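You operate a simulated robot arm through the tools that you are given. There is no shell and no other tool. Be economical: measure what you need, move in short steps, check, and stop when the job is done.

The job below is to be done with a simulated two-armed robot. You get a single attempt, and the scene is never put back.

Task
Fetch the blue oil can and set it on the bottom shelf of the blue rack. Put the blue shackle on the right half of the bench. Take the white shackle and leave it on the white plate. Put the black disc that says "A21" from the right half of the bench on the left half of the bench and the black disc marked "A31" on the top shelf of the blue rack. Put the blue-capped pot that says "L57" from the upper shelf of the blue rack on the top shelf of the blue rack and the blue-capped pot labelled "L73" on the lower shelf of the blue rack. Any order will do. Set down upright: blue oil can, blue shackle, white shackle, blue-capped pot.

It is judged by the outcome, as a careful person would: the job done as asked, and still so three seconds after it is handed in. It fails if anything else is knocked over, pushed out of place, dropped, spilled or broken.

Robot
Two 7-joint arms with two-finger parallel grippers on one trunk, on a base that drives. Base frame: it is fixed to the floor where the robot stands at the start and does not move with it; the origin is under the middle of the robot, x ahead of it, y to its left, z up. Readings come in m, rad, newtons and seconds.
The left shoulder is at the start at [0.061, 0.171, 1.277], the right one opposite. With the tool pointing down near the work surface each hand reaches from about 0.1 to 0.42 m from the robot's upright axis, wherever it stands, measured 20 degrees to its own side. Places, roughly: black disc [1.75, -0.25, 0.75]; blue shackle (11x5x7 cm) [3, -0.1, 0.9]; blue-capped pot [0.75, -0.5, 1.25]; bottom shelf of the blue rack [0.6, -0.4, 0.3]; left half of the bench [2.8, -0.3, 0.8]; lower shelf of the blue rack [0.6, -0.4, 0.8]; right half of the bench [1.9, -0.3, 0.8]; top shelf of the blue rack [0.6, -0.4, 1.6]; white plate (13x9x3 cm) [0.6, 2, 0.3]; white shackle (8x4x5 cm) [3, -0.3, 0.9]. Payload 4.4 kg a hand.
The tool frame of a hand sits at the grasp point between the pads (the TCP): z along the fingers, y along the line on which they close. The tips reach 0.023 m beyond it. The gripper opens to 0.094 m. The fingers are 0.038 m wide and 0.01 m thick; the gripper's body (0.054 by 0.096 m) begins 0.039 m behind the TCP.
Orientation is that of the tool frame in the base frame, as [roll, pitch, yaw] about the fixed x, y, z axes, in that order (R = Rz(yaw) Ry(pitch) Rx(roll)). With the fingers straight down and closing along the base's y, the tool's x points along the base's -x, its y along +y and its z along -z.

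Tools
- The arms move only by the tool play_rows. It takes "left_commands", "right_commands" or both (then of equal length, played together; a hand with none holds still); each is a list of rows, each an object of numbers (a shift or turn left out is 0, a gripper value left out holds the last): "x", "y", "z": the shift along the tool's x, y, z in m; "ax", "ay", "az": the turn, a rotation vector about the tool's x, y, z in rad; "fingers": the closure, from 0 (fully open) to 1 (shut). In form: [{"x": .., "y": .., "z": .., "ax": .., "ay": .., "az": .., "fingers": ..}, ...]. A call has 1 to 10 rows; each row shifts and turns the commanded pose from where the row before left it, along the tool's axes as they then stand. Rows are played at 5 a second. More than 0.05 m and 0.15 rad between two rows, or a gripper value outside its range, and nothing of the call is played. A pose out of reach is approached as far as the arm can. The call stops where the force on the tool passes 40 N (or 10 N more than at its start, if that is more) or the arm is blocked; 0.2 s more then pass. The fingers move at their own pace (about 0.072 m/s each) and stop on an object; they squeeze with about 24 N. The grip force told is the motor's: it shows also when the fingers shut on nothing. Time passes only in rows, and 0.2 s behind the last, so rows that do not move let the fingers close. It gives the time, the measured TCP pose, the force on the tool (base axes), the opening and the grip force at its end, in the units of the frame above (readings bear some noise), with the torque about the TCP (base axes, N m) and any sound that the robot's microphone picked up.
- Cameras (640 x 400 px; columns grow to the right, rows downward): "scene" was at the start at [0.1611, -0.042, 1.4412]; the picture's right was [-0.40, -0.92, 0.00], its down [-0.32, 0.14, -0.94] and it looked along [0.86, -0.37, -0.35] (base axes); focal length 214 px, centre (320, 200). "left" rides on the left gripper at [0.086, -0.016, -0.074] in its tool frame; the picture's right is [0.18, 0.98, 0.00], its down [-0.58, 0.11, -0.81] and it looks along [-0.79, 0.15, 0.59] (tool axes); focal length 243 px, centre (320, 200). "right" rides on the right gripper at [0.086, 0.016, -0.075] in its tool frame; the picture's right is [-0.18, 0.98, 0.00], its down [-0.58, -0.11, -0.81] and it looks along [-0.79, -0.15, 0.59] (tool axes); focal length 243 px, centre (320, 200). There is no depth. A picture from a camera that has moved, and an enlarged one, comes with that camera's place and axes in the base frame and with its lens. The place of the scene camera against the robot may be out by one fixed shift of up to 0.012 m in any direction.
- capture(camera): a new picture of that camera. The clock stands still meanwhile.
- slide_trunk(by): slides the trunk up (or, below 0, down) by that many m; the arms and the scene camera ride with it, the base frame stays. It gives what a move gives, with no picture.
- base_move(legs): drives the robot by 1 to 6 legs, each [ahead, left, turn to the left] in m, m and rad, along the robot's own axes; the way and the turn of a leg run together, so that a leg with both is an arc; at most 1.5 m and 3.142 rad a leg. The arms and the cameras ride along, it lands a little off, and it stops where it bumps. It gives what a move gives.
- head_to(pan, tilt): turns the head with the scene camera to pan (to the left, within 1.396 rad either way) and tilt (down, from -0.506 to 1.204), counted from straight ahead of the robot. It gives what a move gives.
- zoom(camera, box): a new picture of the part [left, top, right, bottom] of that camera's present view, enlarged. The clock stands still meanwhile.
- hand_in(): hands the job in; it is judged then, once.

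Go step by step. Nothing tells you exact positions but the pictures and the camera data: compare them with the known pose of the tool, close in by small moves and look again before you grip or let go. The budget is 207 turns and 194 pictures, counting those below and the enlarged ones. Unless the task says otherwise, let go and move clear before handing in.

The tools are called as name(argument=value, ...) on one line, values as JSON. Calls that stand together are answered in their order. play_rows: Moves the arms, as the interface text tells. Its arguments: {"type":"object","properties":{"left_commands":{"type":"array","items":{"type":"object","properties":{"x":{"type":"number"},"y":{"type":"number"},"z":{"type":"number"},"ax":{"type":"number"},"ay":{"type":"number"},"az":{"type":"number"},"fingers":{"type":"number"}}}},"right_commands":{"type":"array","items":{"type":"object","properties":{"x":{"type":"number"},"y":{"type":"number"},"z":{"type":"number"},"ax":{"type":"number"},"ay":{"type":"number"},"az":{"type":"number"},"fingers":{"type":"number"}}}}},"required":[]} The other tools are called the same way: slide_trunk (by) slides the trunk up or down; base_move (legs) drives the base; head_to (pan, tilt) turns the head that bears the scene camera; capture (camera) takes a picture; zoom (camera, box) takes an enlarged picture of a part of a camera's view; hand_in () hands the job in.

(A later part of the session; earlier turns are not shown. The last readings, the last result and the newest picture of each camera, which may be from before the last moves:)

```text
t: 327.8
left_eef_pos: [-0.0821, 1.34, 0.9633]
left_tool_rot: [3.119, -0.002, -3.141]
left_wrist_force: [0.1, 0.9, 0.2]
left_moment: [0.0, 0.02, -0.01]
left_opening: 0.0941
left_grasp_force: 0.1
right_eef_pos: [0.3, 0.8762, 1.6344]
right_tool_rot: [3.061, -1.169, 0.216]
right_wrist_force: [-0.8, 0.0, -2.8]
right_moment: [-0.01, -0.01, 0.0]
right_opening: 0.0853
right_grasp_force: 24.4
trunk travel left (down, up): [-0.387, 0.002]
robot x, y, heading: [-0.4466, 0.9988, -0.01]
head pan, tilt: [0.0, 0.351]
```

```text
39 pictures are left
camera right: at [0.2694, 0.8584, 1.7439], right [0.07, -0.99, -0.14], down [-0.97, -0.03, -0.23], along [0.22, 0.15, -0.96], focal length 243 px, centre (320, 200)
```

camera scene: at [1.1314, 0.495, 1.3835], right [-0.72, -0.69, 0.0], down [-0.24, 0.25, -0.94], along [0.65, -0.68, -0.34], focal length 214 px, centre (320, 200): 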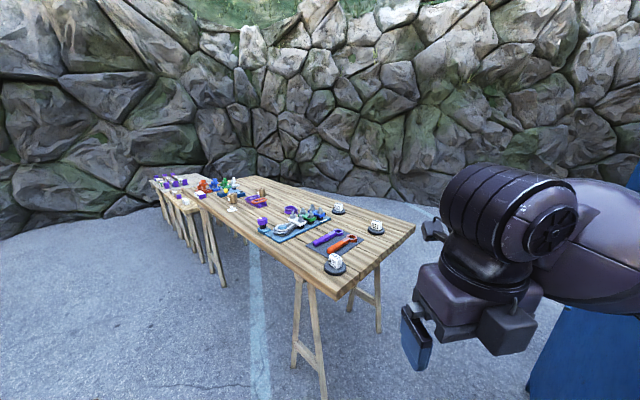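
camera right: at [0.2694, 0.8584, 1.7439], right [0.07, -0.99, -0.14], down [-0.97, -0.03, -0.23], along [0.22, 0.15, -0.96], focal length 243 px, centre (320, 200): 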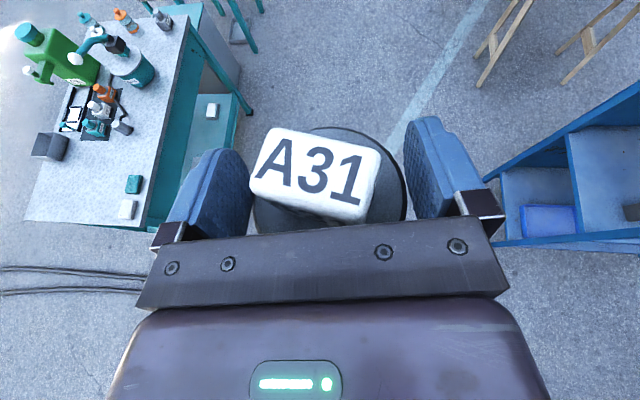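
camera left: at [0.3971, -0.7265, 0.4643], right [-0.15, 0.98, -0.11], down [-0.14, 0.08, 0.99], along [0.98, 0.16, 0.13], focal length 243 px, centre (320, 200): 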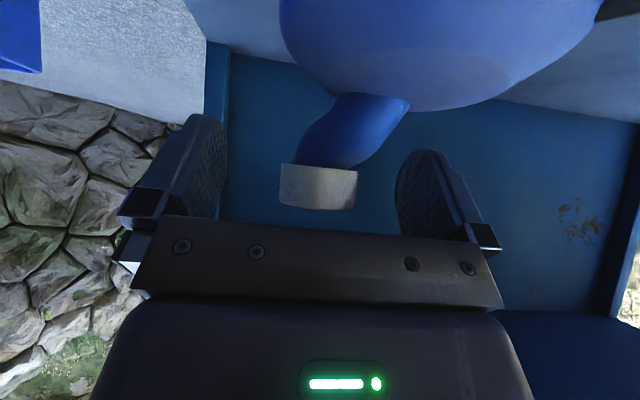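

The disc is held steady at z 1.63, above the top shelf's level. I'll move right to y≈-0.2 and forward over the shelf.

base_move(legs=[[0, -1.075, 0.01], [0.19, 0, 0]])

capture(camera="right")

```text
t: 338.6
left_eef_pos: [0.0968, 0.2848, 0.9628]
left_tool_rot: [3.119, -0.005, -3.13]
left_wrist_force: [-0.2, 0.0, -0.2]
left_moment: [-0.03, 0.0, 0.01]
left_opening: 0.094
left_grasp_force: 0.1
right_eef_pos: [0.4846, -0.1763, 1.6328]
right_tool_rot: [3.061, -1.168, 0.227]
right_wrist_force: [0.4, 0.7, -3.4]
right_moment: [0.04, -0.03, -0.02]
right_opening: 0.0849
right_grasp_force: 23.3
trunk travel left (down, up): [-0.387, 0.002]
robot x, y, heading: [-0.2654, -0.0596, 0.0]
head pan, tilt: [0.0, 0.351]
```

```text
38 pictures are left
camera right: at [0.4543, -0.1946, 1.7432], right [0.08, -0.99, -0.14], down [-0.97, -0.05, -0.23], along [0.22, 0.15, -0.96], focal length 243 px, centre (320, 200)
```

right: 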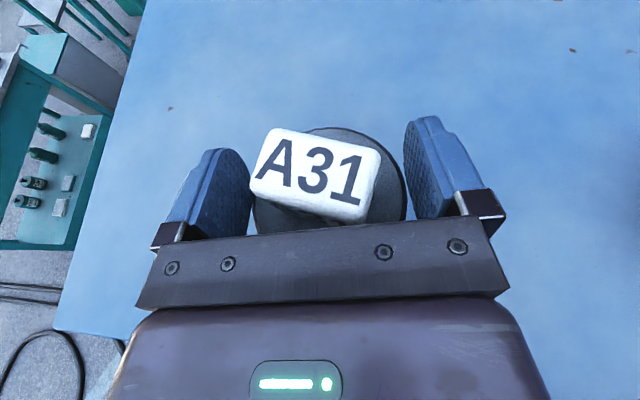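

Over the top shelf with clear space. Lowering.

play_rows(right_commands=[{"x": -0.0092, "z": 0.0039}, {"x": -0.0092, "z": 0.0039}, {"x": -0.0037, "z": 0.0016}, {}])

play_rows(right_commands=[{"x": -0.0037, "z": 0.0016}, {"x": -0.0037, "z": 0.0016}, {}])

play_rows(right_commands=[{"x": -0.0037, "z": 0.0016}, {}])

```text
t: 339.6
left_eef_pos: [0.0976, 0.2828, 0.963]
left_tool_rot: [3.118, -0.003, -3.13]
left_wrist_force: [-0.2, -0.3, 0.3]
left_moment: [-0.02, -0.02, -0.02]
left_opening: 0.0943
left_grasp_force: 0.0
right_eef_pos: [0.4861, -0.1773, 1.6102]
right_tool_rot: [3.06, -1.171, 0.226]
right_wrist_force: [0.5, 0.0, -3.1]
right_moment: [0.0, -0.02, -0.04]
right_opening: 0.0851
right_grasp_force: 24.6
trunk travel left (down, up): [-0.387, 0.002]
robot x, y, heading: [-0.262, -0.0631, -0.004]
head pan, tilt: [0.0, 0.351]
```

```text
t: 340.4
left_eef_pos: [0.0959, 0.2839, 0.9627]
left_tool_rot: [3.12, -0.004, -3.131]
left_wrist_force: [0.5, -0.1, 0.8]
left_moment: [-0.02, 0.01, -0.07]
left_opening: 0.0938
left_grasp_force: 0.2
right_eef_pos: [0.4841, -0.1767, 1.6016]
right_tool_rot: [3.058, -1.17, 0.227]
right_wrist_force: [-0.8, -0.4, -2.9]
right_moment: [-0.02, 0.01, -0.01]
right_opening: 0.0847
right_grasp_force: 24.0
trunk travel left (down, up): [-0.387, 0.002]
robot x, y, heading: [-0.2623, -0.0612, -0.003]
head pan, tilt: [0.0, 0.351]
```

```text
t: 341.0
left_eef_pos: [0.0977, 0.284, 0.963]
left_tool_rot: [3.121, -0.002, -3.133]
left_wrist_force: [0.2, -0.9, -0.1]
left_moment: [-0.02, -0.02, 0.03]
left_opening: 0.094
left_grasp_force: 0.0
right_eef_pos: [0.4847, -0.1769, 1.598]
right_tool_rot: [3.06, -1.168, 0.226]
right_wrist_force: [-0.3, 0.1, -3.3]
right_moment: [0.02, 0.02, 0.0]
right_opening: 0.0849
right_grasp_force: 23.8
trunk travel left (down, up): [-0.387, 0.002]
robot x, y, heading: [-0.2594, -0.0558, -0.001]
head pan, tilt: [0.0, 0.351]
```

play_rows(right_commands=[{"x": -0.0046, "z": 0.002}, {}])

play_rows(right_commands=[{"x": -0.0046, "z": 0.002}, {}])

play_rows(right_commands=[{"x": -0.0037, "z": 0.0016}, {}])

```text
t: 341.6
left_eef_pos: [0.0972, 0.284, 0.9628]
left_tool_rot: [3.12, -0.003, -3.131]
left_wrist_force: [-0.1, 0.2, -0.4]
left_moment: [0.0, -0.03, -0.02]
left_opening: 0.0941
left_grasp_force: 0.1
right_eef_pos: [0.4846, -0.1771, 1.593]
right_tool_rot: [3.06, -1.171, 0.225]
right_wrist_force: [0.3, -0.2, -1.0]
right_moment: [0.09, -0.02, -0.06]
right_opening: 0.0851
right_grasp_force: 23.6
trunk travel left (down, up): [-0.387, 0.002]
robot x, y, heading: [-0.2609, -0.0643, -0.001]
head pan, tilt: [0.0, 0.351]
```

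```text
t: 342.2
left_eef_pos: [0.0967, 0.2844, 0.9623]
left_tool_rot: [3.121, -0.001, -3.131]
left_wrist_force: [0.1, -0.3, 0.7]
left_moment: [0.0, 0.01, 0.01]
left_opening: 0.094
left_grasp_force: 0.0
right_eef_pos: [0.4837, -0.1779, 1.5927]
right_tool_rot: [3.058, -1.177, 0.23]
right_wrist_force: [8.5, 1.2, 21.4]
right_moment: [0.05, -0.17, -0.15]
right_opening: 0.0857
right_grasp_force: 24.1
trunk travel left (down, up): [-0.387, 0.002]
robot x, y, heading: [-0.2621, -0.0603, -0.0]
head pan, tilt: [0.0, 0.351]
```

```text
t: 342.8
left_eef_pos: [0.096, 0.2836, 0.9629]
left_tool_rot: [3.119, -0.003, -3.131]
left_wrist_force: [0.1, 0.1, 0.3]
left_moment: [0.01, 0.03, 0.0]
left_opening: 0.094
left_grasp_force: 0.0
right_eef_pos: [0.4821, -0.1777, 1.5881]
right_tool_rot: [3.062, -1.177, 0.225]
right_wrist_force: [6.7, -0.3, 32.4]
right_moment: [0.85, 0.1, -0.24]
right_opening: 0.0853
right_grasp_force: 23.9
trunk travel left (down, up): [-0.387, 0.002]
robot x, y, heading: [-0.2635, -0.0616, -0.001]
head pan, tilt: [0.0, 0.351]
```

Contact. Ease off, open, rise and retreat.

play_rows(right_commands=[{"x": 0.0074, "z": -0.0031}, {"fingers": 0}, {"fingers": 0}, {"x": 0.0092, "z": -0.0039}, {"x": 0.0277, "z": -0.0116}, {"x": 0.0277, "z": -0.0116}, {"x": -0.0155, "z": -0.0369}, {"x": -0.0155, "z": -0.0369}, {"x": -0.0155, "z": -0.0369}, {}])

capture(camera="right")

```text
t: 345.0
left_eef_pos: [0.098, 0.2845, 0.9608]
left_tool_rot: [3.12, -0.004, -3.131]
left_wrist_force: [0.2, 0.3, -0.4]
left_moment: [-0.02, 0.02, 0.03]
left_opening: 0.094
left_grasp_force: 0.0
right_eef_pos: [0.3669, -0.1924, 1.6621]
right_tool_rot: [3.059, -1.17, 0.227]
right_wrist_force: [-0.1, 0.4, 0.0]
right_moment: [-0.01, 0.02, -0.02]
right_opening: 0.0941
right_grasp_force: 0.0
trunk travel left (down, up): [-0.387, 0.002]
robot x, y, heading: [-0.2623, -0.0589, -0.004]
head pan, tilt: [0.0, 0.351]
```

```text
37 pictures are left
camera right: at [0.3358, -0.2109, 1.7707], right [0.08, -0.99, -0.14], down [-0.97, -0.05, -0.22], along [0.22, 0.15, -0.96], focal length 243 px, centre (320, 200)
```

right: 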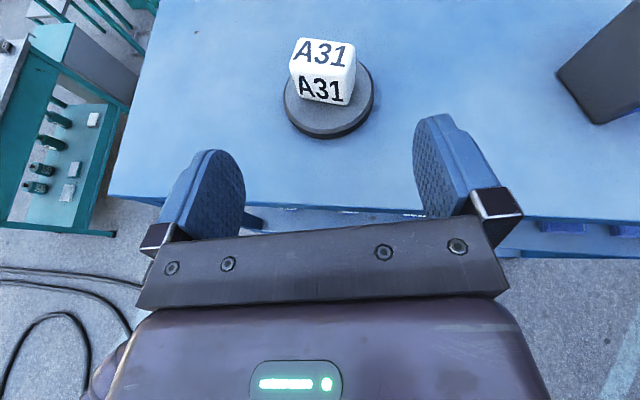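

A31 is on the top shelf. Back to the bench for A21, by the same way round.

base_move(legs=[[-0.2, 0, 0], [0, 1.06, 0], [0, 0, -1.44], [0.137, 1.041, 0], [0.137, 1.041, 0]])

slide_trunk(by=-0.335)

play_rows(right_commands=[{"x": -0.0314, "z": 0.0319}, {"x": -0.0314, "z": 0.0319}, {"x": -0.0314, "z": 0.0319}, {"x": -0.0314, "z": 0.0319}, {"x": -0.0314, "z": 0.0319}, {"x": -0.0314, "z": 0.0319}, {"x": -0.0314, "z": 0.0319}, {"x": -0.0314, "z": 0.0319}, {}])

capture(camera="scene")

```text
t: 377.2
left_eef_pos: [2.0101, 0.6613, 0.9622]
left_tool_rot: [3.121, -0.003, 1.703]
left_wrist_force: [0.6, -0.4, 0.5]
left_moment: [-0.01, -0.01, 0.0]
left_opening: 0.0941
left_grasp_force: 0.1
right_eef_pos: [1.5682, 0.3354, 1.6619]
right_tool_rot: [3.059, -1.171, -1.221]
right_wrist_force: [0.1, 0.2, -0.3]
right_moment: [-0.02, -0.01, -0.01]
right_opening: 0.0942
right_grasp_force: 0.0
trunk travel left (down, up): [-0.387, 0.002]
robot x, y, heading: [1.6234, 0.9734, -1.453]
head pan, tilt: [0.0, 0.351]
```

```text
t: 380.5
left_eef_pos: [2.0095, 0.6603, 0.6286]
left_tool_rot: [3.118, 0.0, 1.704]
left_wrist_force: [-0.5, 0.4, 0.3]
left_moment: [0.0, 0.0, 0.0]
left_opening: 0.094
left_grasp_force: 0.0
right_eef_pos: [1.5692, 0.3386, 1.3281]
right_tool_rot: [3.058, -1.174, -1.22]
right_wrist_force: [-0.1, 1.0, -0.2]
right_moment: [0.04, 0.02, 0.01]
right_opening: 0.0939
right_grasp_force: 0.2
trunk travel left (down, up): [-0.052, 0.337]
robot x, y, heading: [1.6233, 0.9772, -1.451]
head pan, tilt: [0.0, 0.351]
```

```text
t: 382.5
left_eef_pos: [2.0095, 0.6607, 0.6278]
left_tool_rot: [3.118, -0.003, 1.704]
left_wrist_force: [0.1, -0.1, 0.5]
left_moment: [0.01, 0.04, 0.0]
left_opening: 0.094
left_grasp_force: 0.2
right_eef_pos: [1.5949, 0.202, 0.9959]
right_tool_rot: [3.059, -1.171, -1.223]
right_wrist_force: [-0.1, 0.8, -0.3]
right_moment: [0.0, -0.05, -0.03]
right_opening: 0.094
right_grasp_force: 0.1
trunk travel left (down, up): [-0.052, 0.337]
robot x, y, heading: [1.6197, 0.9798, -1.45]
head pan, tilt: [0.0, 0.351]
```

```text
36 pictures are left
camera scene: at [1.6733, 0.6086, 1.17], right [-0.99, -0.12, 0.0], down [-0.04, 0.34, -0.94], along [0.11, -0.93, -0.34], focal length 214 px, centre (320, 200)
```

scene: 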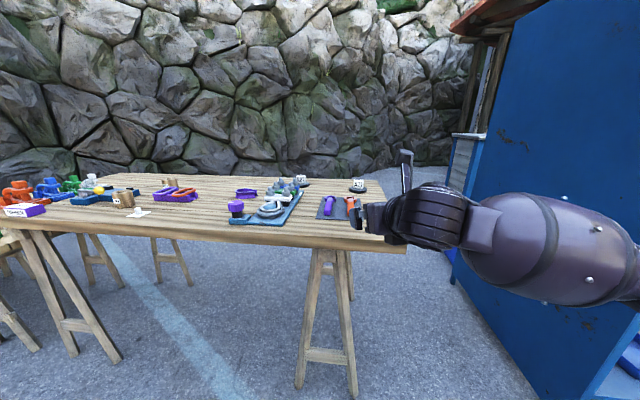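

A21 is at about (1.605, -0.5). I'll drive forward over the bench's right end.

base_move(legs=[[0.48, 0.0, 0]])

capture(camera="right")

```text
t: 385.4
left_eef_pos: [2.0665, 0.1836, 0.6265]
left_tool_rot: [3.119, -0.004, 1.701]
left_wrist_force: [-0.4, -0.2, 0.5]
left_moment: [0.03, 0.0, -0.01]
left_opening: 0.094
left_grasp_force: 0.0
right_eef_pos: [1.6497, -0.2746, 0.9938]
right_tool_rot: [3.059, -1.169, -1.224]
right_wrist_force: [-0.1, 1.0, -0.7]
right_moment: [0.02, -0.01, 0.03]
right_opening: 0.094
right_grasp_force: 0.0
trunk travel left (down, up): [-0.052, 0.337]
robot x, y, heading: [1.6816, 0.4989, -1.457]
head pan, tilt: [0.0, 0.351]
```

```text
35 pictures are left
camera right: at [1.6307, -0.2451, 1.1048], right [-0.97, -0.19, -0.14], down [-0.16, 0.96, -0.23], along [0.18, -0.2, -0.96], focal length 243 px, centre (320, 200)
```

right: 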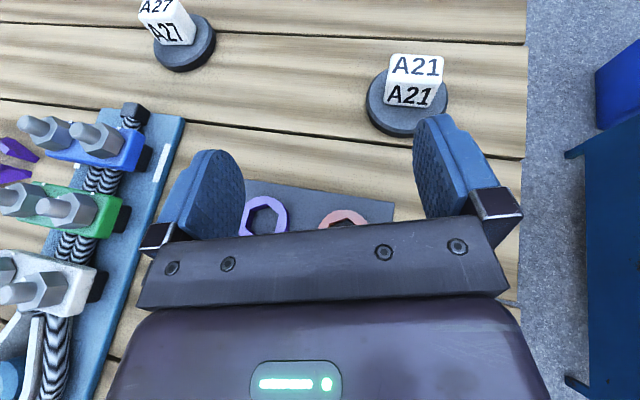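

play_rows(right_commands=[{"x": 0.0128, "y": 0.0211, "z": 0.0303}, {"x": 0.0128, "y": 0.0211, "z": 0.0303}, {"x": 0.0128, "y": 0.0211, "z": 0.0303}, {"x": 0.0128, "y": 0.0211, "z": 0.0303}, {"x": -0.0207, "z": 0.0087}, {"x": -0.0207, "z": 0.0087}, {}])

capture(camera="right")

```text
t: 387.0
left_eef_pos: [2.0659, 0.1824, 0.6279]
left_tool_rot: [3.119, -0.004, 1.699]
left_wrist_force: [0.7, -0.7, 0.5]
left_moment: [0.01, -0.01, 0.01]
left_opening: 0.0939
left_grasp_force: 0.0
right_eef_pos: [1.6028, -0.4238, 0.9528]
right_tool_rot: [3.061, -1.172, -1.225]
right_wrist_force: [-0.4, 0.4, 0.6]
right_moment: [0.01, 0.03, 0.01]
right_opening: 0.0939
right_grasp_force: 0.0
trunk travel left (down, up): [-0.052, 0.337]
robot x, y, heading: [1.6829, 0.497, -1.454]
head pan, tilt: [0.0, 0.351]
```

```text
34 pictures are left
camera right: at [1.583, -0.3939, 1.0628], right [-0.97, -0.19, -0.14], down [-0.16, 0.96, -0.23], along [0.18, -0.2, -0.96], focal length 243 px, centre (320, 200)
```

right: 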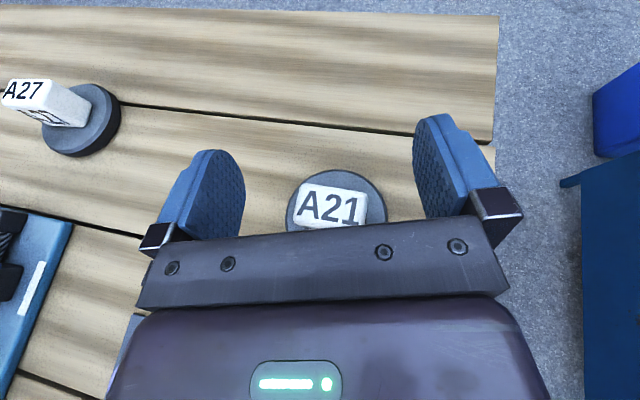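

play_rows(right_commands=[{"x": -0.0218, "y": 0.004, "z": 0.0092}, {"x": -0.0218, "z": 0.0092}, {"x": -0.0218, "z": 0.0092}, {}, {"fingers": 1}, {"fingers": 1}, {"fingers": 1}, {"fingers": 1}])

play_rows(right_commands=[{"x": 0.004, "z": -0.0017}, {"x": 0.008, "z": -0.0034}, {"x": 0.012, "z": -0.005}, {"x": 0.016, "z": -0.0067}, {"x": 0.02, "z": -0.0084}, {"x": 0.02, "z": -0.0084}, {"x": 0.02, "z": -0.0084}, {"x": 0.016, "z": -0.0067}, {"x": 0.008, "z": -0.0034}])

capture(camera="right")

```text
t: 388.8
left_eef_pos: [2.0663, 0.1837, 0.6268]
left_tool_rot: [3.118, -0.003, 1.7]
left_wrist_force: [0.1, 0.6, 0.2]
left_moment: [-0.01, 0.01, 0.03]
left_opening: 0.094
left_grasp_force: 0.1
right_eef_pos: [1.5967, -0.4259, 0.8804]
right_tool_rot: [3.061, -1.169, -1.224]
right_wrist_force: [-0.4, 0.0, -0.2]
right_moment: [-0.03, -0.01, 0.01]
right_opening: 0.0838
right_grasp_force: 24.0
trunk travel left (down, up): [-0.052, 0.337]
robot x, y, heading: [1.6809, 0.504, -1.458]
head pan, tilt: [0.0, 0.351]
```

```text
t: 390.8
left_eef_pos: [2.0659, 0.1831, 0.6278]
left_tool_rot: [3.119, -0.003, 1.7]
left_wrist_force: [0.5, -0.7, 0.6]
left_moment: [0.02, 0.0, 0.03]
left_opening: 0.094
left_grasp_force: 0.0
right_eef_pos: [1.6011, -0.4235, 1.0163]
right_tool_rot: [3.06, -1.169, -1.225]
right_wrist_force: [0.1, -0.7, -2.8]
right_moment: [-0.01, -0.01, -0.01]
right_opening: 0.0837
right_grasp_force: 24.0
trunk travel left (down, up): [-0.052, 0.337]
robot x, y, heading: [1.6819, 0.502, -1.454]
head pan, tilt: [0.0, 0.351]
```

```text
33 pictures are left
camera right: at [1.5809, -0.3956, 1.1265], right [-0.97, -0.19, -0.14], down [-0.16, 0.96, -0.23], along [0.18, -0.2, -0.96], focal length 243 px, centre (320, 200)
```

right: 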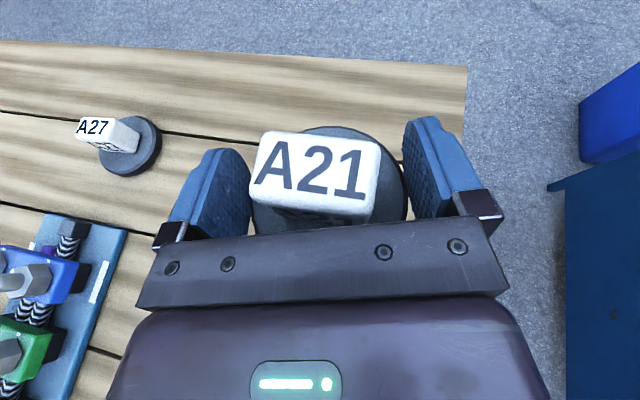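

A21 is held. I'll back off the bench and move along to its left half to find a free spot.

base_move(legs=[[-0.45, 0, 0], [0.016, 1.005, 0]])

capture(camera="scene")

```text
t: 402.2
left_eef_pos: [3.0144, 0.7325, 0.6273]
left_tool_rot: [3.12, -0.002, 1.707]
left_wrist_force: [-0.1, 1.0, 0.0]
left_moment: [-0.03, -0.02, 0.0]
left_opening: 0.0939
left_grasp_force: 0.1
right_eef_pos: [2.5517, 0.1221, 1.0165]
right_tool_rot: [3.06, -1.17, -1.22]
right_wrist_force: [-0.5, 0.5, -2.5]
right_moment: [0.0, 0.03, 0.02]
right_opening: 0.0838
right_grasp_force: 24.2
trunk travel left (down, up): [-0.052, 0.337]
robot x, y, heading: [2.6289, 1.0491, -1.447]
head pan, tilt: [0.0, 0.351]
```

```text
32 pictures are left
camera scene: at [2.6772, 0.6788, 1.1696], right [-0.99, -0.12, 0.0], down [-0.04, 0.34, -0.94], along [0.12, -0.93, -0.34], focal length 214 px, centre (320, 200)
```

scene: 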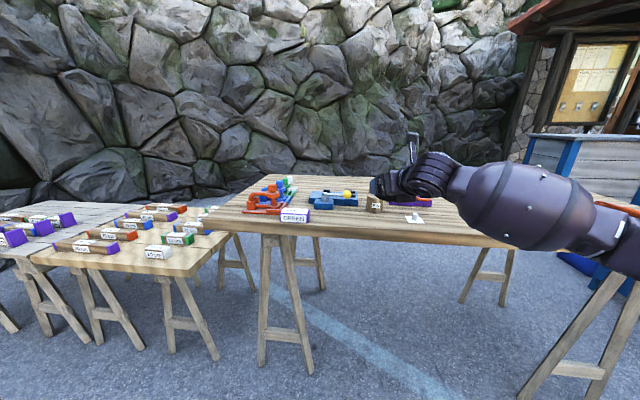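

zoom(camera="scene", box=[200, 160, 480, 260])

```text
2.29 times, centred on (340, 210) of scene
camera zoom: at [2.6772, 0.6788, 1.1696], right [-0.99, -0.12, 0.0], down [-0.04, 0.34, -0.94], along [0.12, -0.93, -0.34], focal length 490 px, centre (274, 177)
```

zoom: 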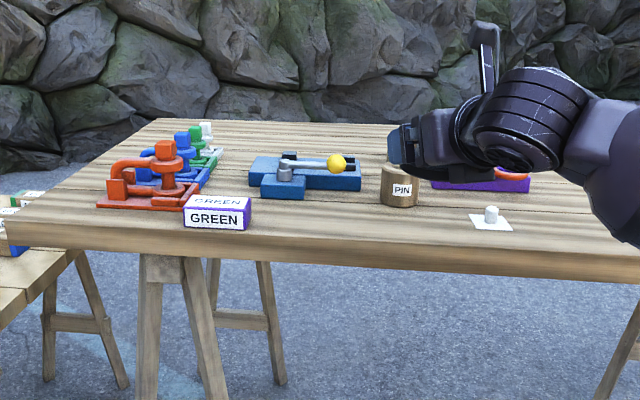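

The shackles stand in a row at the left end: red in front, then blue, green, and white at the back. A free spot for A21 is at about (2.66, -0.04), on the left half.

base_move(legs=[[0.174, 0.087, 0]])

play_rows(right_commands=[{"x": -0.0185, "z": 0.0078}, {"x": -0.0185, "z": 0.0078}, {"x": -0.0185, "z": 0.0078}, {"x": -0.0185, "z": 0.0078}, {}])

capture(camera="right")

```text
t: 403.8
left_eef_pos: [3.1218, 0.5708, 0.627]
left_tool_rot: [3.118, -0.004, 1.708]
left_wrist_force: [0.0, 0.2, 0.7]
left_moment: [0.0, 0.04, -0.01]
left_opening: 0.0942
left_grasp_force: 0.1
right_eef_pos: [2.6601, -0.0418, 1.0162]
right_tool_rot: [3.058, -1.168, -1.217]
right_wrist_force: [0.4, -0.4, -3.5]
right_moment: [-0.03, 0.01, 0.03]
right_opening: 0.0838
right_grasp_force: 23.9
trunk travel left (down, up): [-0.052, 0.337]
robot x, y, heading: [2.7307, 0.8839, -1.45]
head pan, tilt: [0.0, 0.351]
```

```text
t: 405.0
left_eef_pos: [3.1208, 0.5713, 0.6281]
left_tool_rot: [3.118, -0.003, 1.709]
left_wrist_force: [1.3, -0.3, -0.5]
left_moment: [0.0, 0.01, 0.01]
left_opening: 0.094
left_grasp_force: 0.1
right_eef_pos: [2.6583, -0.041, 0.9362]
right_tool_rot: [3.059, -1.17, -1.22]
right_wrist_force: [0.0, 0.0, -2.7]
right_moment: [0.0, -0.06, 0.0]
right_opening: 0.0837
right_grasp_force: 23.8
trunk travel left (down, up): [-0.052, 0.337]
robot x, y, heading: [2.734, 0.8886, -1.443]
head pan, tilt: [0.0, 0.351]
```

```text
30 pictures are left
camera right: at [2.6377, -0.0121, 1.0455], right [-0.97, -0.2, -0.14], down [-0.17, 0.96, -0.23], along [0.18, -0.2, -0.96], focal length 243 px, centre (320, 200)
```

right: 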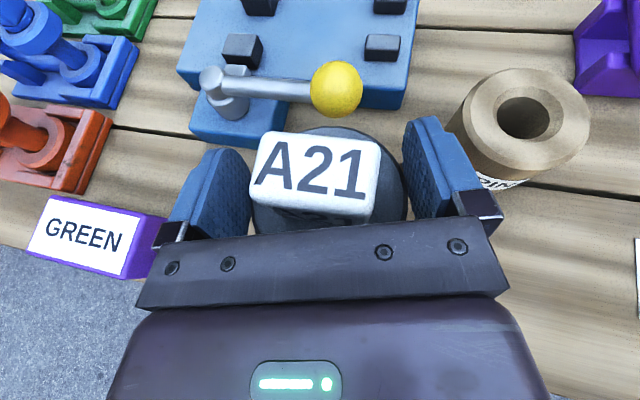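

play_rows(right_commands=[{"x": -0.0185, "z": 0.0078}, {"x": -0.0185, "z": 0.0078}, {"x": -0.0092, "z": 0.0039}, {}])

play_rows(right_commands=[{"x": -0.0046, "z": 0.002}, {}])

play_rows(right_commands=[{"x": -0.0037, "z": 0.0016}, {}])

```text
t: 406.0
left_eef_pos: [3.1221, 0.5713, 0.6271]
left_tool_rot: [3.118, -0.003, 1.707]
left_wrist_force: [0.1, 0.4, 0.3]
left_moment: [0.02, 0.0, 0.03]
left_opening: 0.0942
left_grasp_force: 0.2
right_eef_pos: [2.656, -0.042, 0.8856]
right_tool_rot: [3.059, -1.17, -1.216]
right_wrist_force: [0.0, -0.5, -2.7]
right_moment: [0.0, 0.0, -0.04]
right_opening: 0.0837
right_grasp_force: 24.1
trunk travel left (down, up): [-0.052, 0.337]
robot x, y, heading: [2.7362, 0.8844, -1.448]
head pan, tilt: [0.0, 0.351]
```

```text
t: 406.6
left_eef_pos: [3.1216, 0.5721, 0.6277]
left_tool_rot: [3.117, -0.003, 1.709]
left_wrist_force: [-1.2, -1.4, -0.1]
left_moment: [0.0, 0.01, 0.02]
left_opening: 0.0943
left_grasp_force: 0.0
right_eef_pos: [2.6555, -0.0416, 0.882]
right_tool_rot: [3.059, -1.171, -1.217]
right_wrist_force: [0.7, 0.8, -2.5]
right_moment: [-0.02, -0.02, 0.01]
right_opening: 0.0837
right_grasp_force: 23.7
trunk travel left (down, up): [-0.052, 0.337]
robot x, y, heading: [2.7336, 0.8844, -1.448]
head pan, tilt: [0.0, 0.351]
```

```text
t: 407.2
left_eef_pos: [3.1212, 0.5719, 0.6293]
left_tool_rot: [3.118, 0.0, 1.708]
left_wrist_force: [-0.2, -0.4, 0.6]
left_moment: [0.01, -0.01, 0.01]
left_opening: 0.094
left_grasp_force: 0.1
right_eef_pos: [2.6559, -0.0406, 0.881]
right_tool_rot: [3.057, -1.175, -1.217]
right_wrist_force: [0.9, -2.7, 9.8]
right_moment: [0.45, 0.12, -0.01]
right_opening: 0.0838
right_grasp_force: 24.4
trunk travel left (down, up): [-0.052, 0.337]
robot x, y, heading: [2.7329, 0.8842, -1.448]
head pan, tilt: [0.0, 0.351]
```

Contact: release, rise, and then move left to view the shackles.

play_rows(right_commands=[{"x": 0.0028, "z": -0.0012, "fingers": 0}, {"fingers": 0}, {"fingers": 0}, {"x": 0.0185, "z": -0.0078}, {"x": 0.037, "z": -0.0155}, {"x": 0.037, "z": -0.0155}, {"x": 0.037, "z": -0.0155}, {}])

base_move(legs=[[-0.1, 0.33, 0]])

capture(camera="right")

```text
t: 409.0
left_eef_pos: [3.122, 0.573, 0.6276]
left_tool_rot: [3.119, -0.004, 1.708]
left_wrist_force: [0.3, 0.6, -0.5]
left_moment: [0.01, -0.04, -0.03]
left_opening: 0.0939
left_grasp_force: 0.0
right_eef_pos: [2.6613, -0.0405, 1.0204]
right_tool_rot: [3.06, -1.168, -1.217]
right_wrist_force: [-0.5, -0.6, -0.9]
right_moment: [0.03, 0.03, 0.03]
right_opening: 0.094
right_grasp_force: 0.1
trunk travel left (down, up): [-0.052, 0.337]
robot x, y, heading: [2.7348, 0.885, -1.443]
head pan, tilt: [0.0, 0.351]
```

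```text
t: 412.5
left_eef_pos: [3.4386, 0.7122, 0.6267]
left_tool_rot: [3.12, -0.002, 1.709]
left_wrist_force: [0.0, -0.3, -0.6]
left_moment: [0.01, -0.04, 0.0]
left_opening: 0.0937
left_grasp_force: 0.1
right_eef_pos: [2.9787, 0.1013, 1.0217]
right_tool_rot: [3.06, -1.169, -1.218]
right_wrist_force: [0.1, 0.0, 0.2]
right_moment: [-0.01, -0.01, 0.03]
right_opening: 0.094
right_grasp_force: 0.0
trunk travel left (down, up): [-0.052, 0.337]
robot x, y, heading: [3.0525, 1.0237, -1.45]
head pan, tilt: [0.0, 0.351]
```

```text
29 pictures are left
camera right: at [2.9579, 0.1304, 1.1301], right [-0.97, -0.2, -0.14], down [-0.17, 0.96, -0.23], along [0.18, -0.2, -0.96], focal length 243 px, centre (320, 200)
```

right: 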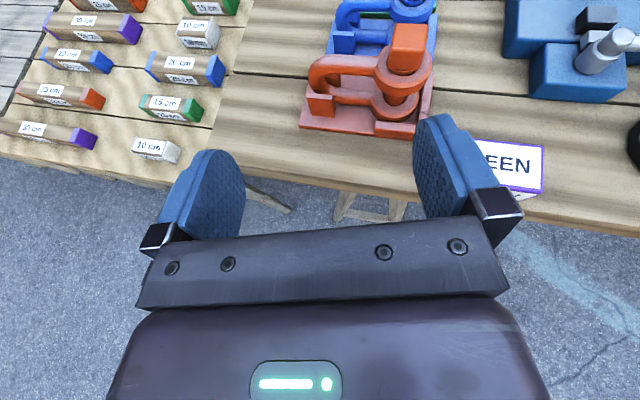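

base_move(legs=[[0.13, -0.03, 0]])

zoom(camera="right", box=[240, 0, 480, 240])

zoom(camera="scene", box=[280, 140, 440, 260])

```text
t: 413.8
left_eef_pos: [3.4253, 0.5804, 0.6277]
left_tool_rot: [3.118, -0.006, 1.708]
left_wrist_force: [-0.1, -0.7, 0.2]
left_moment: [0.03, 0.0, -0.02]
left_opening: 0.0937
left_grasp_force: 0.0
right_eef_pos: [2.9656, -0.0299, 1.0198]
right_tool_rot: [3.06, -1.17, -1.218]
right_wrist_force: [0.0, -1.0, 0.1]
right_moment: [-0.02, -0.01, 0.06]
right_opening: 0.0941
right_grasp_force: 0.0
trunk travel left (down, up): [-0.052, 0.337]
robot x, y, heading: [3.0366, 0.893, -1.439]
head pan, tilt: [0.0, 0.351]
```

```text
1.67 times, centred on (360, 120) of right
camera zoom: at [2.9443, -0.0018, 1.1294], right [-0.97, -0.2, -0.14], down [-0.17, 0.96, -0.22], along [0.18, -0.19, -0.96], focal length 404 px, centre (253, 333)
```

zoom: 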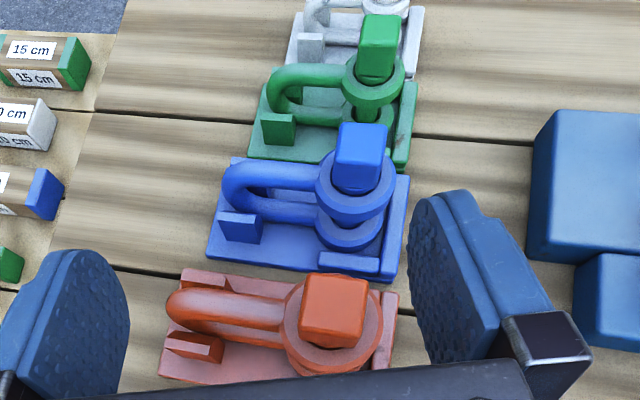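

```text
3.33 times, centred on (360, 200) of scene
camera zoom: at [3.0881, 0.5261, 1.1695], right [-0.99, -0.12, 0.0], down [-0.04, 0.34, -0.94], along [0.12, -0.93, -0.34], focal length 715 px, centre (187, 200)
```

zoom: 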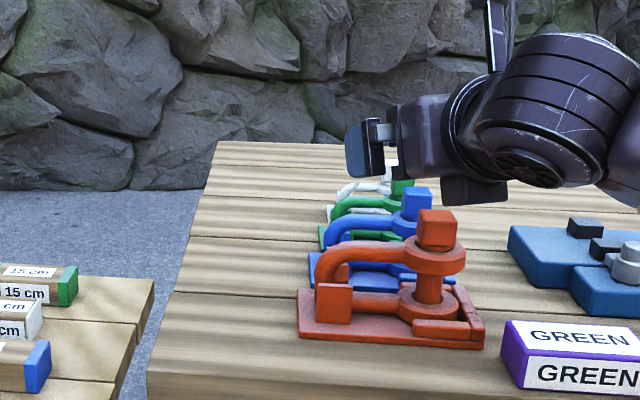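

The blue shackle stands with its square pin head at about (2.943, -0.164). I'll grip it by that head, so first I move above it.

play_rows(right_commands=[{"x": 0.0153, "y": 0.019, "z": 0.0363}, {"x": 0.0153, "y": 0.019, "z": 0.0363}, {"x": 0.0153, "y": 0.019, "z": 0.0363}, {}])

capture(camera="right")

```text
t: 414.8
left_eef_pos: [3.4242, 0.5807, 0.6268]
left_tool_rot: [3.119, -0.001, 1.709]
left_wrist_force: [0.2, -0.4, -0.6]
left_moment: [-0.02, -0.02, 0.0]
left_opening: 0.094
left_grasp_force: 0.0
right_eef_pos: [2.9424, -0.1587, 1.0217]
right_tool_rot: [3.058, -1.169, -1.217]
right_wrist_force: [-1.1, 0.0, 0.2]
right_moment: [0.03, -0.01, 0.0]
right_opening: 0.0941
right_grasp_force: 0.1
trunk travel left (down, up): [-0.052, 0.337]
robot x, y, heading: [3.0377, 0.9002, -1.447]
head pan, tilt: [0.0, 0.351]
```

```text
26 pictures are left
camera right: at [2.9213, -0.1301, 1.1315], right [-0.97, -0.2, -0.14], down [-0.17, 0.96, -0.23], along [0.18, -0.2, -0.96], focal length 243 px, centre (320, 200)
```

right: 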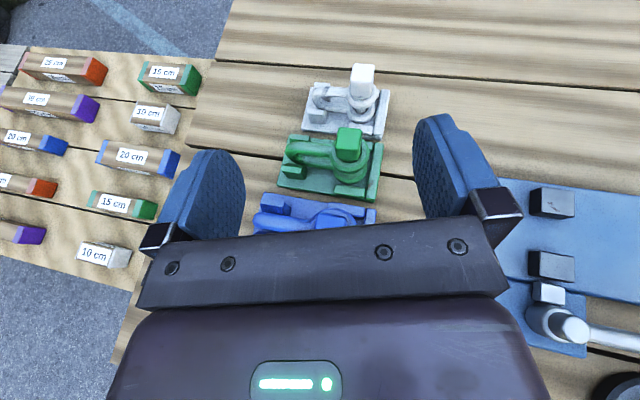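

play_rows(right_commands=[{"x": -0.0231, "y": 0.003, "z": 0.0097}, {"x": -0.0231, "z": 0.0097}, {"x": -0.0231, "z": 0.0097}, {}])

zoom(camera="right", box=[220, 100, 460, 250])

zoom(camera="scene", box=[300, 150, 420, 230])

```text
t: 415.8
left_eef_pos: [3.4242, 0.582, 0.6275]
left_tool_rot: [3.118, -0.002, 1.707]
left_wrist_force: [0.4, -0.1, -0.2]
left_moment: [-0.04, 0.04, -0.02]
left_opening: 0.094
left_grasp_force: 0.0
right_eef_pos: [2.9372, -0.1607, 0.9516]
right_tool_rot: [3.059, -1.174, -1.218]
right_wrist_force: [0.6, -5.4, 9.7]
right_moment: [0.93, -0.2, -0.2]
right_opening: 0.0938
right_grasp_force: 0.0
trunk travel left (down, up): [-0.052, 0.337]
robot x, y, heading: [3.0412, 0.8975, -1.445]
head pan, tilt: [0.0, 0.351]
```

```text
2.67 times, centred on (340, 175) of right
camera zoom: at [2.9165, -0.1308, 1.0602], right [-0.97, -0.2, -0.14], down [-0.17, 0.96, -0.23], along [0.18, -0.2, -0.96], focal length 647 px, centre (267, 267)
```

zoom: 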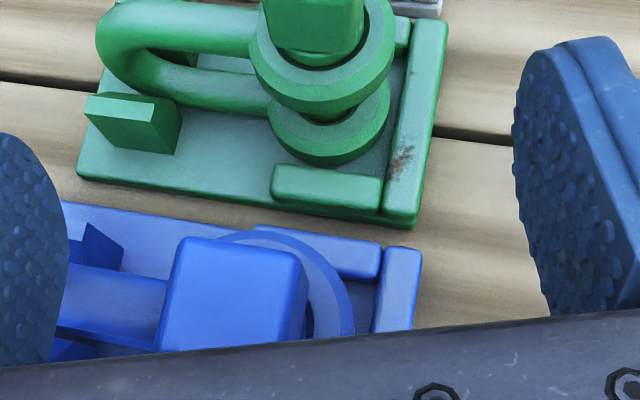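

```text
5.00 times, centred on (360, 190) of scene
camera zoom: at [3.0883, 0.5274, 1.1704], right [-0.99, -0.12, 0.0], down [-0.04, 0.34, -0.94], along [0.12, -0.93, -0.34], focal length 1072 px, centre (120, 250)
```

zoom: 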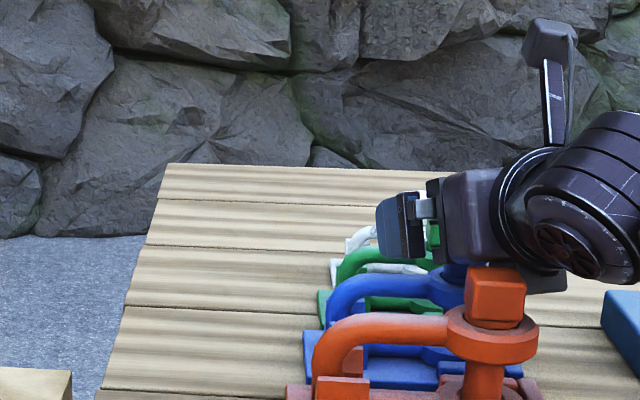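

The gripper's underside touched the red shackle's head behind. I'll rise, drive closer and take a steeper hand pitch so the body clears it.

play_rows(right_commands=[{"x": 0.0231, "z": -0.0097}, {"x": 0.0277, "z": -0.0117}, {}])

base_move(legs=[[0.2, 0, 0]])

play_rows(right_commands=[{"ay": -0.11, "x": -0.0137, "z": -0.0322}, {"ay": -0.11, "x": -0.0171, "z": -0.0305}, {"ay": -0.11, "x": -0.0204, "z": -0.0285}, {"ay": -0.11, "x": -0.0233, "z": -0.0261}, {"ay": -0.11, "x": -0.0261, "z": -0.0233}, {"ay": -0.11, "x": -0.0285, "z": -0.0203}, {}])

capture(camera="right")

```text
t: 416.6
left_eef_pos: [3.4245, 0.5813, 0.6263]
left_tool_rot: [3.119, -0.004, 1.71]
left_wrist_force: [0.0, 0.0, 0.3]
left_moment: [0.02, 0.01, -0.02]
left_opening: 0.0943
left_grasp_force: 0.1
right_eef_pos: [2.9372, -0.1617, 1.0014]
right_tool_rot: [3.059, -1.169, -1.219]
right_wrist_force: [0.5, 0.6, -0.7]
right_moment: [-0.04, 0.01, -0.02]
right_opening: 0.0942
right_grasp_force: 0.1
trunk travel left (down, up): [-0.052, 0.337]
robot x, y, heading: [3.0388, 0.8975, -1.445]
head pan, tilt: [0.0, 0.351]
```

```text
t: 418.2
left_eef_pos: [3.4491, 0.3845, 0.6271]
left_tool_rot: [3.12, -0.006, 1.71]
left_wrist_force: [0.7, 0.2, 0.4]
left_moment: [0.04, 0.01, 0.0]
left_opening: 0.0939
left_grasp_force: 0.1
right_eef_pos: [2.9652, -0.3581, 1.0009]
right_tool_rot: [3.059, -1.17, -1.216]
right_wrist_force: [0.0, -0.7, 0.1]
right_moment: [-0.03, 0.01, -0.01]
right_opening: 0.0942
right_grasp_force: 0.0
trunk travel left (down, up): [-0.052, 0.337]
robot x, y, heading: [3.0604, 0.6987, -1.446]
head pan, tilt: [0.0, 0.351]
```

```text
t: 419.8
left_eef_pos: [3.4486, 0.3853, 0.6278]
left_tool_rot: [3.119, -0.001, 1.71]
left_wrist_force: [0.0, 0.2, 0.7]
left_moment: [-0.03, -0.02, 0.0]
left_opening: 0.094
left_grasp_force: 0.1
right_eef_pos: [2.9072, -0.1563, 1.0026]
right_tool_rot: [3.105, -0.509, -1.274]
right_wrist_force: [0.3, 0.6, -0.6]
right_moment: [-0.02, -0.01, -0.03]
right_opening: 0.0941
right_grasp_force: 0.1
trunk travel left (down, up): [-0.052, 0.337]
robot x, y, heading: [3.0604, 0.6967, -1.447]
head pan, tilt: [0.0, 0.351]
```

```text
23 pictures are left
camera right: at [2.9073, -0.1974, 1.1101], right [-0.99, -0.12, -0.06], down [-0.13, 0.9, 0.42], along [0.0, 0.42, -0.91], focal length 243 px, centre (320, 200)
```

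right: 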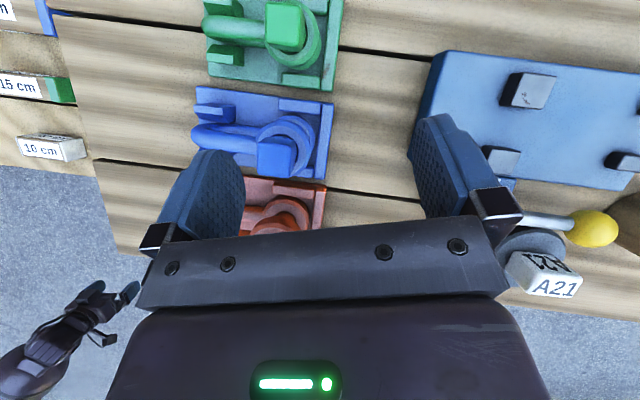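

Blue's head is at (2.946, -0.144), left of the hand. I'll shift left and descend partway.

play_rows(right_commands=[{"y": -0.02}, {"y": -0.02}, {"x": -0.0122, "z": 0.0218}, {"x": -0.0122, "z": 0.0218}, {"x": -0.0025, "z": 0.0044}, {}])

capture(camera="right")

```text
t: 421.2
left_eef_pos: [3.4492, 0.3856, 0.6268]
left_tool_rot: [3.119, -0.003, 1.711]
left_wrist_force: [0.0, -0.3, 0.0]
left_moment: [-0.01, 0.01, 0.03]
left_opening: 0.0943
left_grasp_force: 0.1
right_eef_pos: [2.9442, -0.1455, 0.947]
right_tool_rot: [3.105, -0.51, -1.275]
right_wrist_force: [-0.2, -1.0, 0.3]
right_moment: [0.01, 0.01, -0.01]
right_opening: 0.094
right_grasp_force: 0.2
trunk travel left (down, up): [-0.052, 0.337]
robot x, y, heading: [3.0602, 0.7001, -1.448]
head pan, tilt: [0.0, 0.351]
```

```text
22 pictures are left
camera right: at [2.9439, -0.1868, 1.0538], right [-0.99, -0.12, -0.06], down [-0.13, 0.9, 0.41], along [0.0, 0.42, -0.91], focal length 243 px, centre (320, 200)
```

right: 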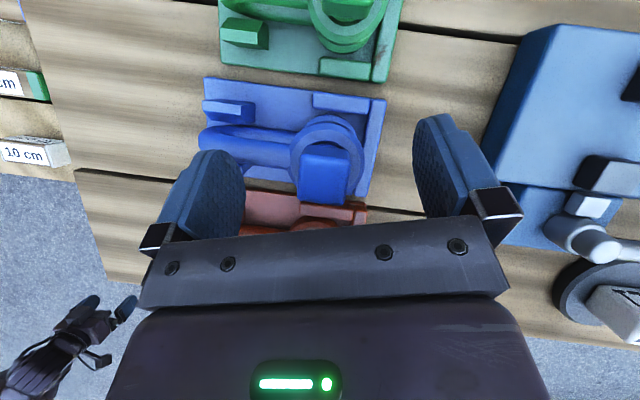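

Centred. Lowering the last bit by feel.

play_rows(right_commands=[{"x": -0.003, "z": 0.005}, {"x": -0.003, "z": 0.005}, {}])

play_rows(right_commands=[{"x": -0.003, "z": 0.0045}, {}])

play_rows(right_commands=[{"x": -0.003, "z": 0.0045}, {}])

```text
t: 422.0
left_eef_pos: [3.4496, 0.385, 0.6295]
left_tool_rot: [3.119, 0.0, 1.709]
left_wrist_force: [-0.6, -0.4, 0.9]
left_moment: [0.0, -0.02, -0.06]
left_opening: 0.0945
left_grasp_force: 0.1
right_eef_pos: [2.9443, -0.1432, 0.9403]
right_tool_rot: [3.105, -0.522, -1.273]
right_wrist_force: [-0.2, 2.9, 25.0]
right_moment: [0.17, -1.18, 0.1]
right_opening: 0.0936
right_grasp_force: 0.2
trunk travel left (down, up): [-0.052, 0.337]
robot x, y, heading: [3.0617, 0.7003, -1.448]
head pan, tilt: [0.0, 0.351]
```

```text
t: 422.5
left_eef_pos: [3.45, 0.3868, 0.6288]
left_tool_rot: [3.119, -0.001, 1.707]
left_wrist_force: [-0.7, -0.1, -0.2]
left_moment: [-0.02, 0.0, -0.01]
left_opening: 0.0941
left_grasp_force: 0.2
right_eef_pos: [2.9427, -0.1438, 0.9392]
right_tool_rot: [3.111, -0.533, -1.277]
right_wrist_force: [-1.3, 6.5, 25.8]
right_moment: [0.21, -1.33, 0.13]
right_opening: 0.094
right_grasp_force: 0.1
trunk travel left (down, up): [-0.052, 0.337]
robot x, y, heading: [3.0586, 0.6977, -1.444]
head pan, tilt: [0.0, 0.351]
stopped in row 2 (right hand): the force on the tool passed its limit at 41 N (the readings are from after the stop); the commanded pose is now the measured one
```

```text
t: 423.0
left_eef_pos: [3.4493, 0.3866, 0.6278]
left_tool_rot: [3.118, -0.003, 1.709]
left_wrist_force: [-0.9, 0.3, 0.0]
left_moment: [0.01, -0.01, 0.04]
left_opening: 0.0938
left_grasp_force: 0.2
right_eef_pos: [2.9448, -0.1434, 0.9393]
right_tool_rot: [3.116, -0.543, -1.278]
right_wrist_force: [0.0, 5.7, 23.8]
right_moment: [0.22, -1.13, 0.26]
right_opening: 0.0941
right_grasp_force: 0.1
trunk travel left (down, up): [-0.052, 0.337]
robot x, y, heading: [3.0648, 0.6983, -1.447]
head pan, tilt: [0.0, 0.351]
stopped in row 2 (right hand): the force on the tool passed its limit at 41 N (the readings are from after the stop); the commanded pose is now the measured one
```

The left fingertip rests on the bow, so that's the lowest grip. I'll rise 2–3 mm and close on the head.

play_rows(right_commands=[{"x": 0.002, "z": -0.0035}, {"fingers": 1}, {"fingers": 1}, {"fingers": 1}, {"fingers": 1}, {}])

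play_rows(right_commands=[{"x": 0.001, "z": -0.0017}, {"x": 0.002, "z": -0.0035}, {"x": 0.003, "z": -0.0051}, {"x": 0.004, "z": -0.0068}, {"x": 0.004, "z": -0.0068}, {"x": 0.004, "z": -0.0068}, {"x": 0.003, "z": -0.0051}, {}])

capture(camera="right")

```text
t: 424.4
left_eef_pos: [3.4494, 0.3858, 0.6294]
left_tool_rot: [3.118, 0.002, 1.708]
left_wrist_force: [0.3, 0.3, 0.4]
left_moment: [-0.05, -0.03, 0.01]
left_opening: 0.094
left_grasp_force: 0.0
right_eef_pos: [2.9403, -0.1445, 0.943]
right_tool_rot: [3.11, -0.54, -1.28]
right_wrist_force: [-15.7, 6.5, 32.8]
right_moment: [-0.3, 0.77, -0.37]
right_opening: 0.0417
right_grasp_force: 23.6
trunk travel left (down, up): [-0.052, 0.337]
robot x, y, heading: [3.0609, 0.699, -1.444]
head pan, tilt: [0.0, 0.351]
```

```text
t: 426.2
left_eef_pos: [3.4499, 0.3852, 0.6279]
left_tool_rot: [3.119, -0.004, 1.709]
left_wrist_force: [0.1, -0.9, -0.5]
left_moment: [-0.05, -0.03, 0.01]
left_opening: 0.094
left_grasp_force: 0.1
right_eef_pos: [2.9449, -0.1454, 0.979]
right_tool_rot: [3.114, -0.53, -1.277]
right_wrist_force: [0.3, 0.0, -5.0]
right_moment: [0.05, 0.14, 0.02]
right_opening: 0.0409
right_grasp_force: 24.4
trunk travel left (down, up): [-0.052, 0.337]
robot x, y, heading: [3.063, 0.6971, -1.441]
head pan, tilt: [0.0, 0.351]
```

```text
21 pictures are left
camera right: at [2.9438, -0.1856, 1.0867], right [-0.99, -0.12, -0.07], down [-0.14, 0.91, 0.4], along [0.02, 0.4, -0.91], focal length 243 px, centre (320, 200)
```

right: 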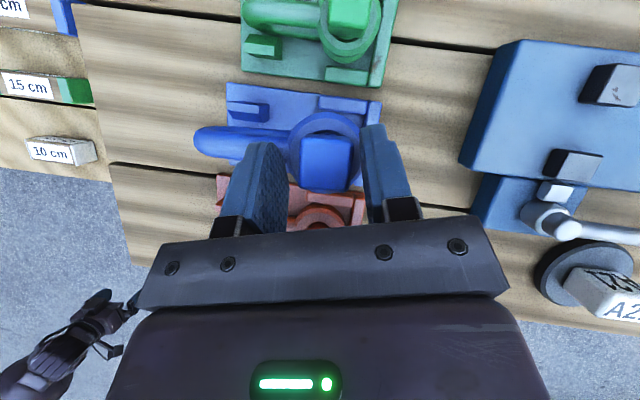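

The blue shackle is held by its head at 5 N and has been lifted out of its tray. I'll raise it slowly further and carry it to the bench's right half.

play_rows(right_commands=[{"x": 0.002, "z": -0.0035}, {"x": 0.004, "z": -0.0068}, {"x": 0.006, "z": -0.0103}, {"x": 0.006, "z": -0.0103}, {"x": 0.006, "z": -0.0103}, {"x": 0.006, "z": -0.0103}, {"x": 0.006, "z": -0.0103}, {"x": 0.006, "z": -0.0103}, {"x": 0.004, "z": -0.0068}, {"x": 0.002, "z": -0.0035}])

base_move(legs=[[-0.36, 0, 0]])

capture(camera="right")

```text
t: 428.4
left_eef_pos: [3.4491, 0.3847, 0.6268]
left_tool_rot: [3.119, -0.003, 1.708]
left_wrist_force: [-0.2, 0.9, -1.1]
left_moment: [-0.03, 0.01, 0.0]
left_opening: 0.0941
left_grasp_force: 0.0
right_eef_pos: [2.9485, -0.145, 1.074]
right_tool_rot: [3.112, -0.531, -1.277]
right_wrist_force: [0.1, 0.6, -5.8]
right_moment: [0.05, 0.12, 0.0]
right_opening: 0.0404
right_grasp_force: 23.6
trunk travel left (down, up): [-0.052, 0.337]
robot x, y, heading: [3.0623, 0.6964, -1.445]
head pan, tilt: [0.0, 0.351]
```

```text
t: 430.7
left_eef_pos: [3.4038, 0.7421, 0.6276]
left_tool_rot: [3.119, -0.003, 1.71]
left_wrist_force: [0.1, 0.5, 0.6]
left_moment: [0.03, 0.0, 0.02]
left_opening: 0.0939
left_grasp_force: 0.1
right_eef_pos: [2.9036, 0.2117, 1.075]
right_tool_rot: [3.113, -0.532, -1.277]
right_wrist_force: [0.3, -0.5, -5.9]
right_moment: [0.06, 0.17, 0.0]
right_opening: 0.0409
right_grasp_force: 24.1
trunk travel left (down, up): [-0.052, 0.337]
robot x, y, heading: [3.0194, 1.0558, -1.443]
head pan, tilt: [0.0, 0.351]
```

```text
20 pictures are left
camera right: at [2.9017, 0.1728, 1.1828], right [-0.99, -0.12, -0.07], down [-0.14, 0.91, 0.4], along [0.01, 0.4, -0.92], focal length 243 px, centre (320, 200)
```

right: 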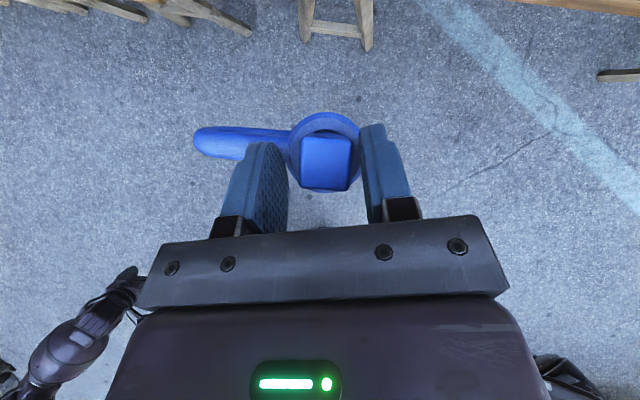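

base_move(legs=[[-0.166, -1.325, 0], [0.225, 0, 0]])

capture(camera="right")

```text
t: 443.7
left_eef_pos: [2.1096, 0.5147, 0.6279]
left_tool_rot: [3.12, -0.004, 1.713]
left_wrist_force: [-0.7, -0.8, 0.0]
left_moment: [-0.01, 0.01, 0.03]
left_opening: 0.0943
left_grasp_force: 0.0
right_eef_pos: [1.6107, -0.0177, 1.073]
right_tool_rot: [3.111, -0.53, -1.273]
right_wrist_force: [0.2, -0.5, -6.2]
right_moment: [0.01, 0.13, 0.0]
right_opening: 0.0402
right_grasp_force: 23.5
trunk travel left (down, up): [-0.052, 0.337]
robot x, y, heading: [1.7218, 0.8263, -1.439]
head pan, tilt: [0.0, 0.351]
```

```text
19 pictures are left
camera right: at [1.6092, -0.0571, 1.182], right [-0.99, -0.12, -0.07], down [-0.14, 0.91, 0.4], along [0.01, 0.4, -0.91], focal length 243 px, centre (320, 200)
```

right: 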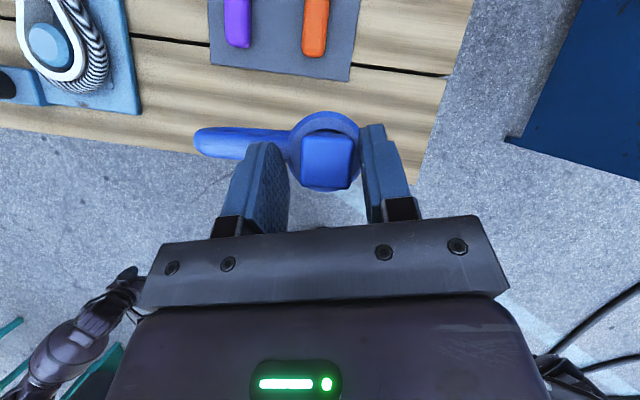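

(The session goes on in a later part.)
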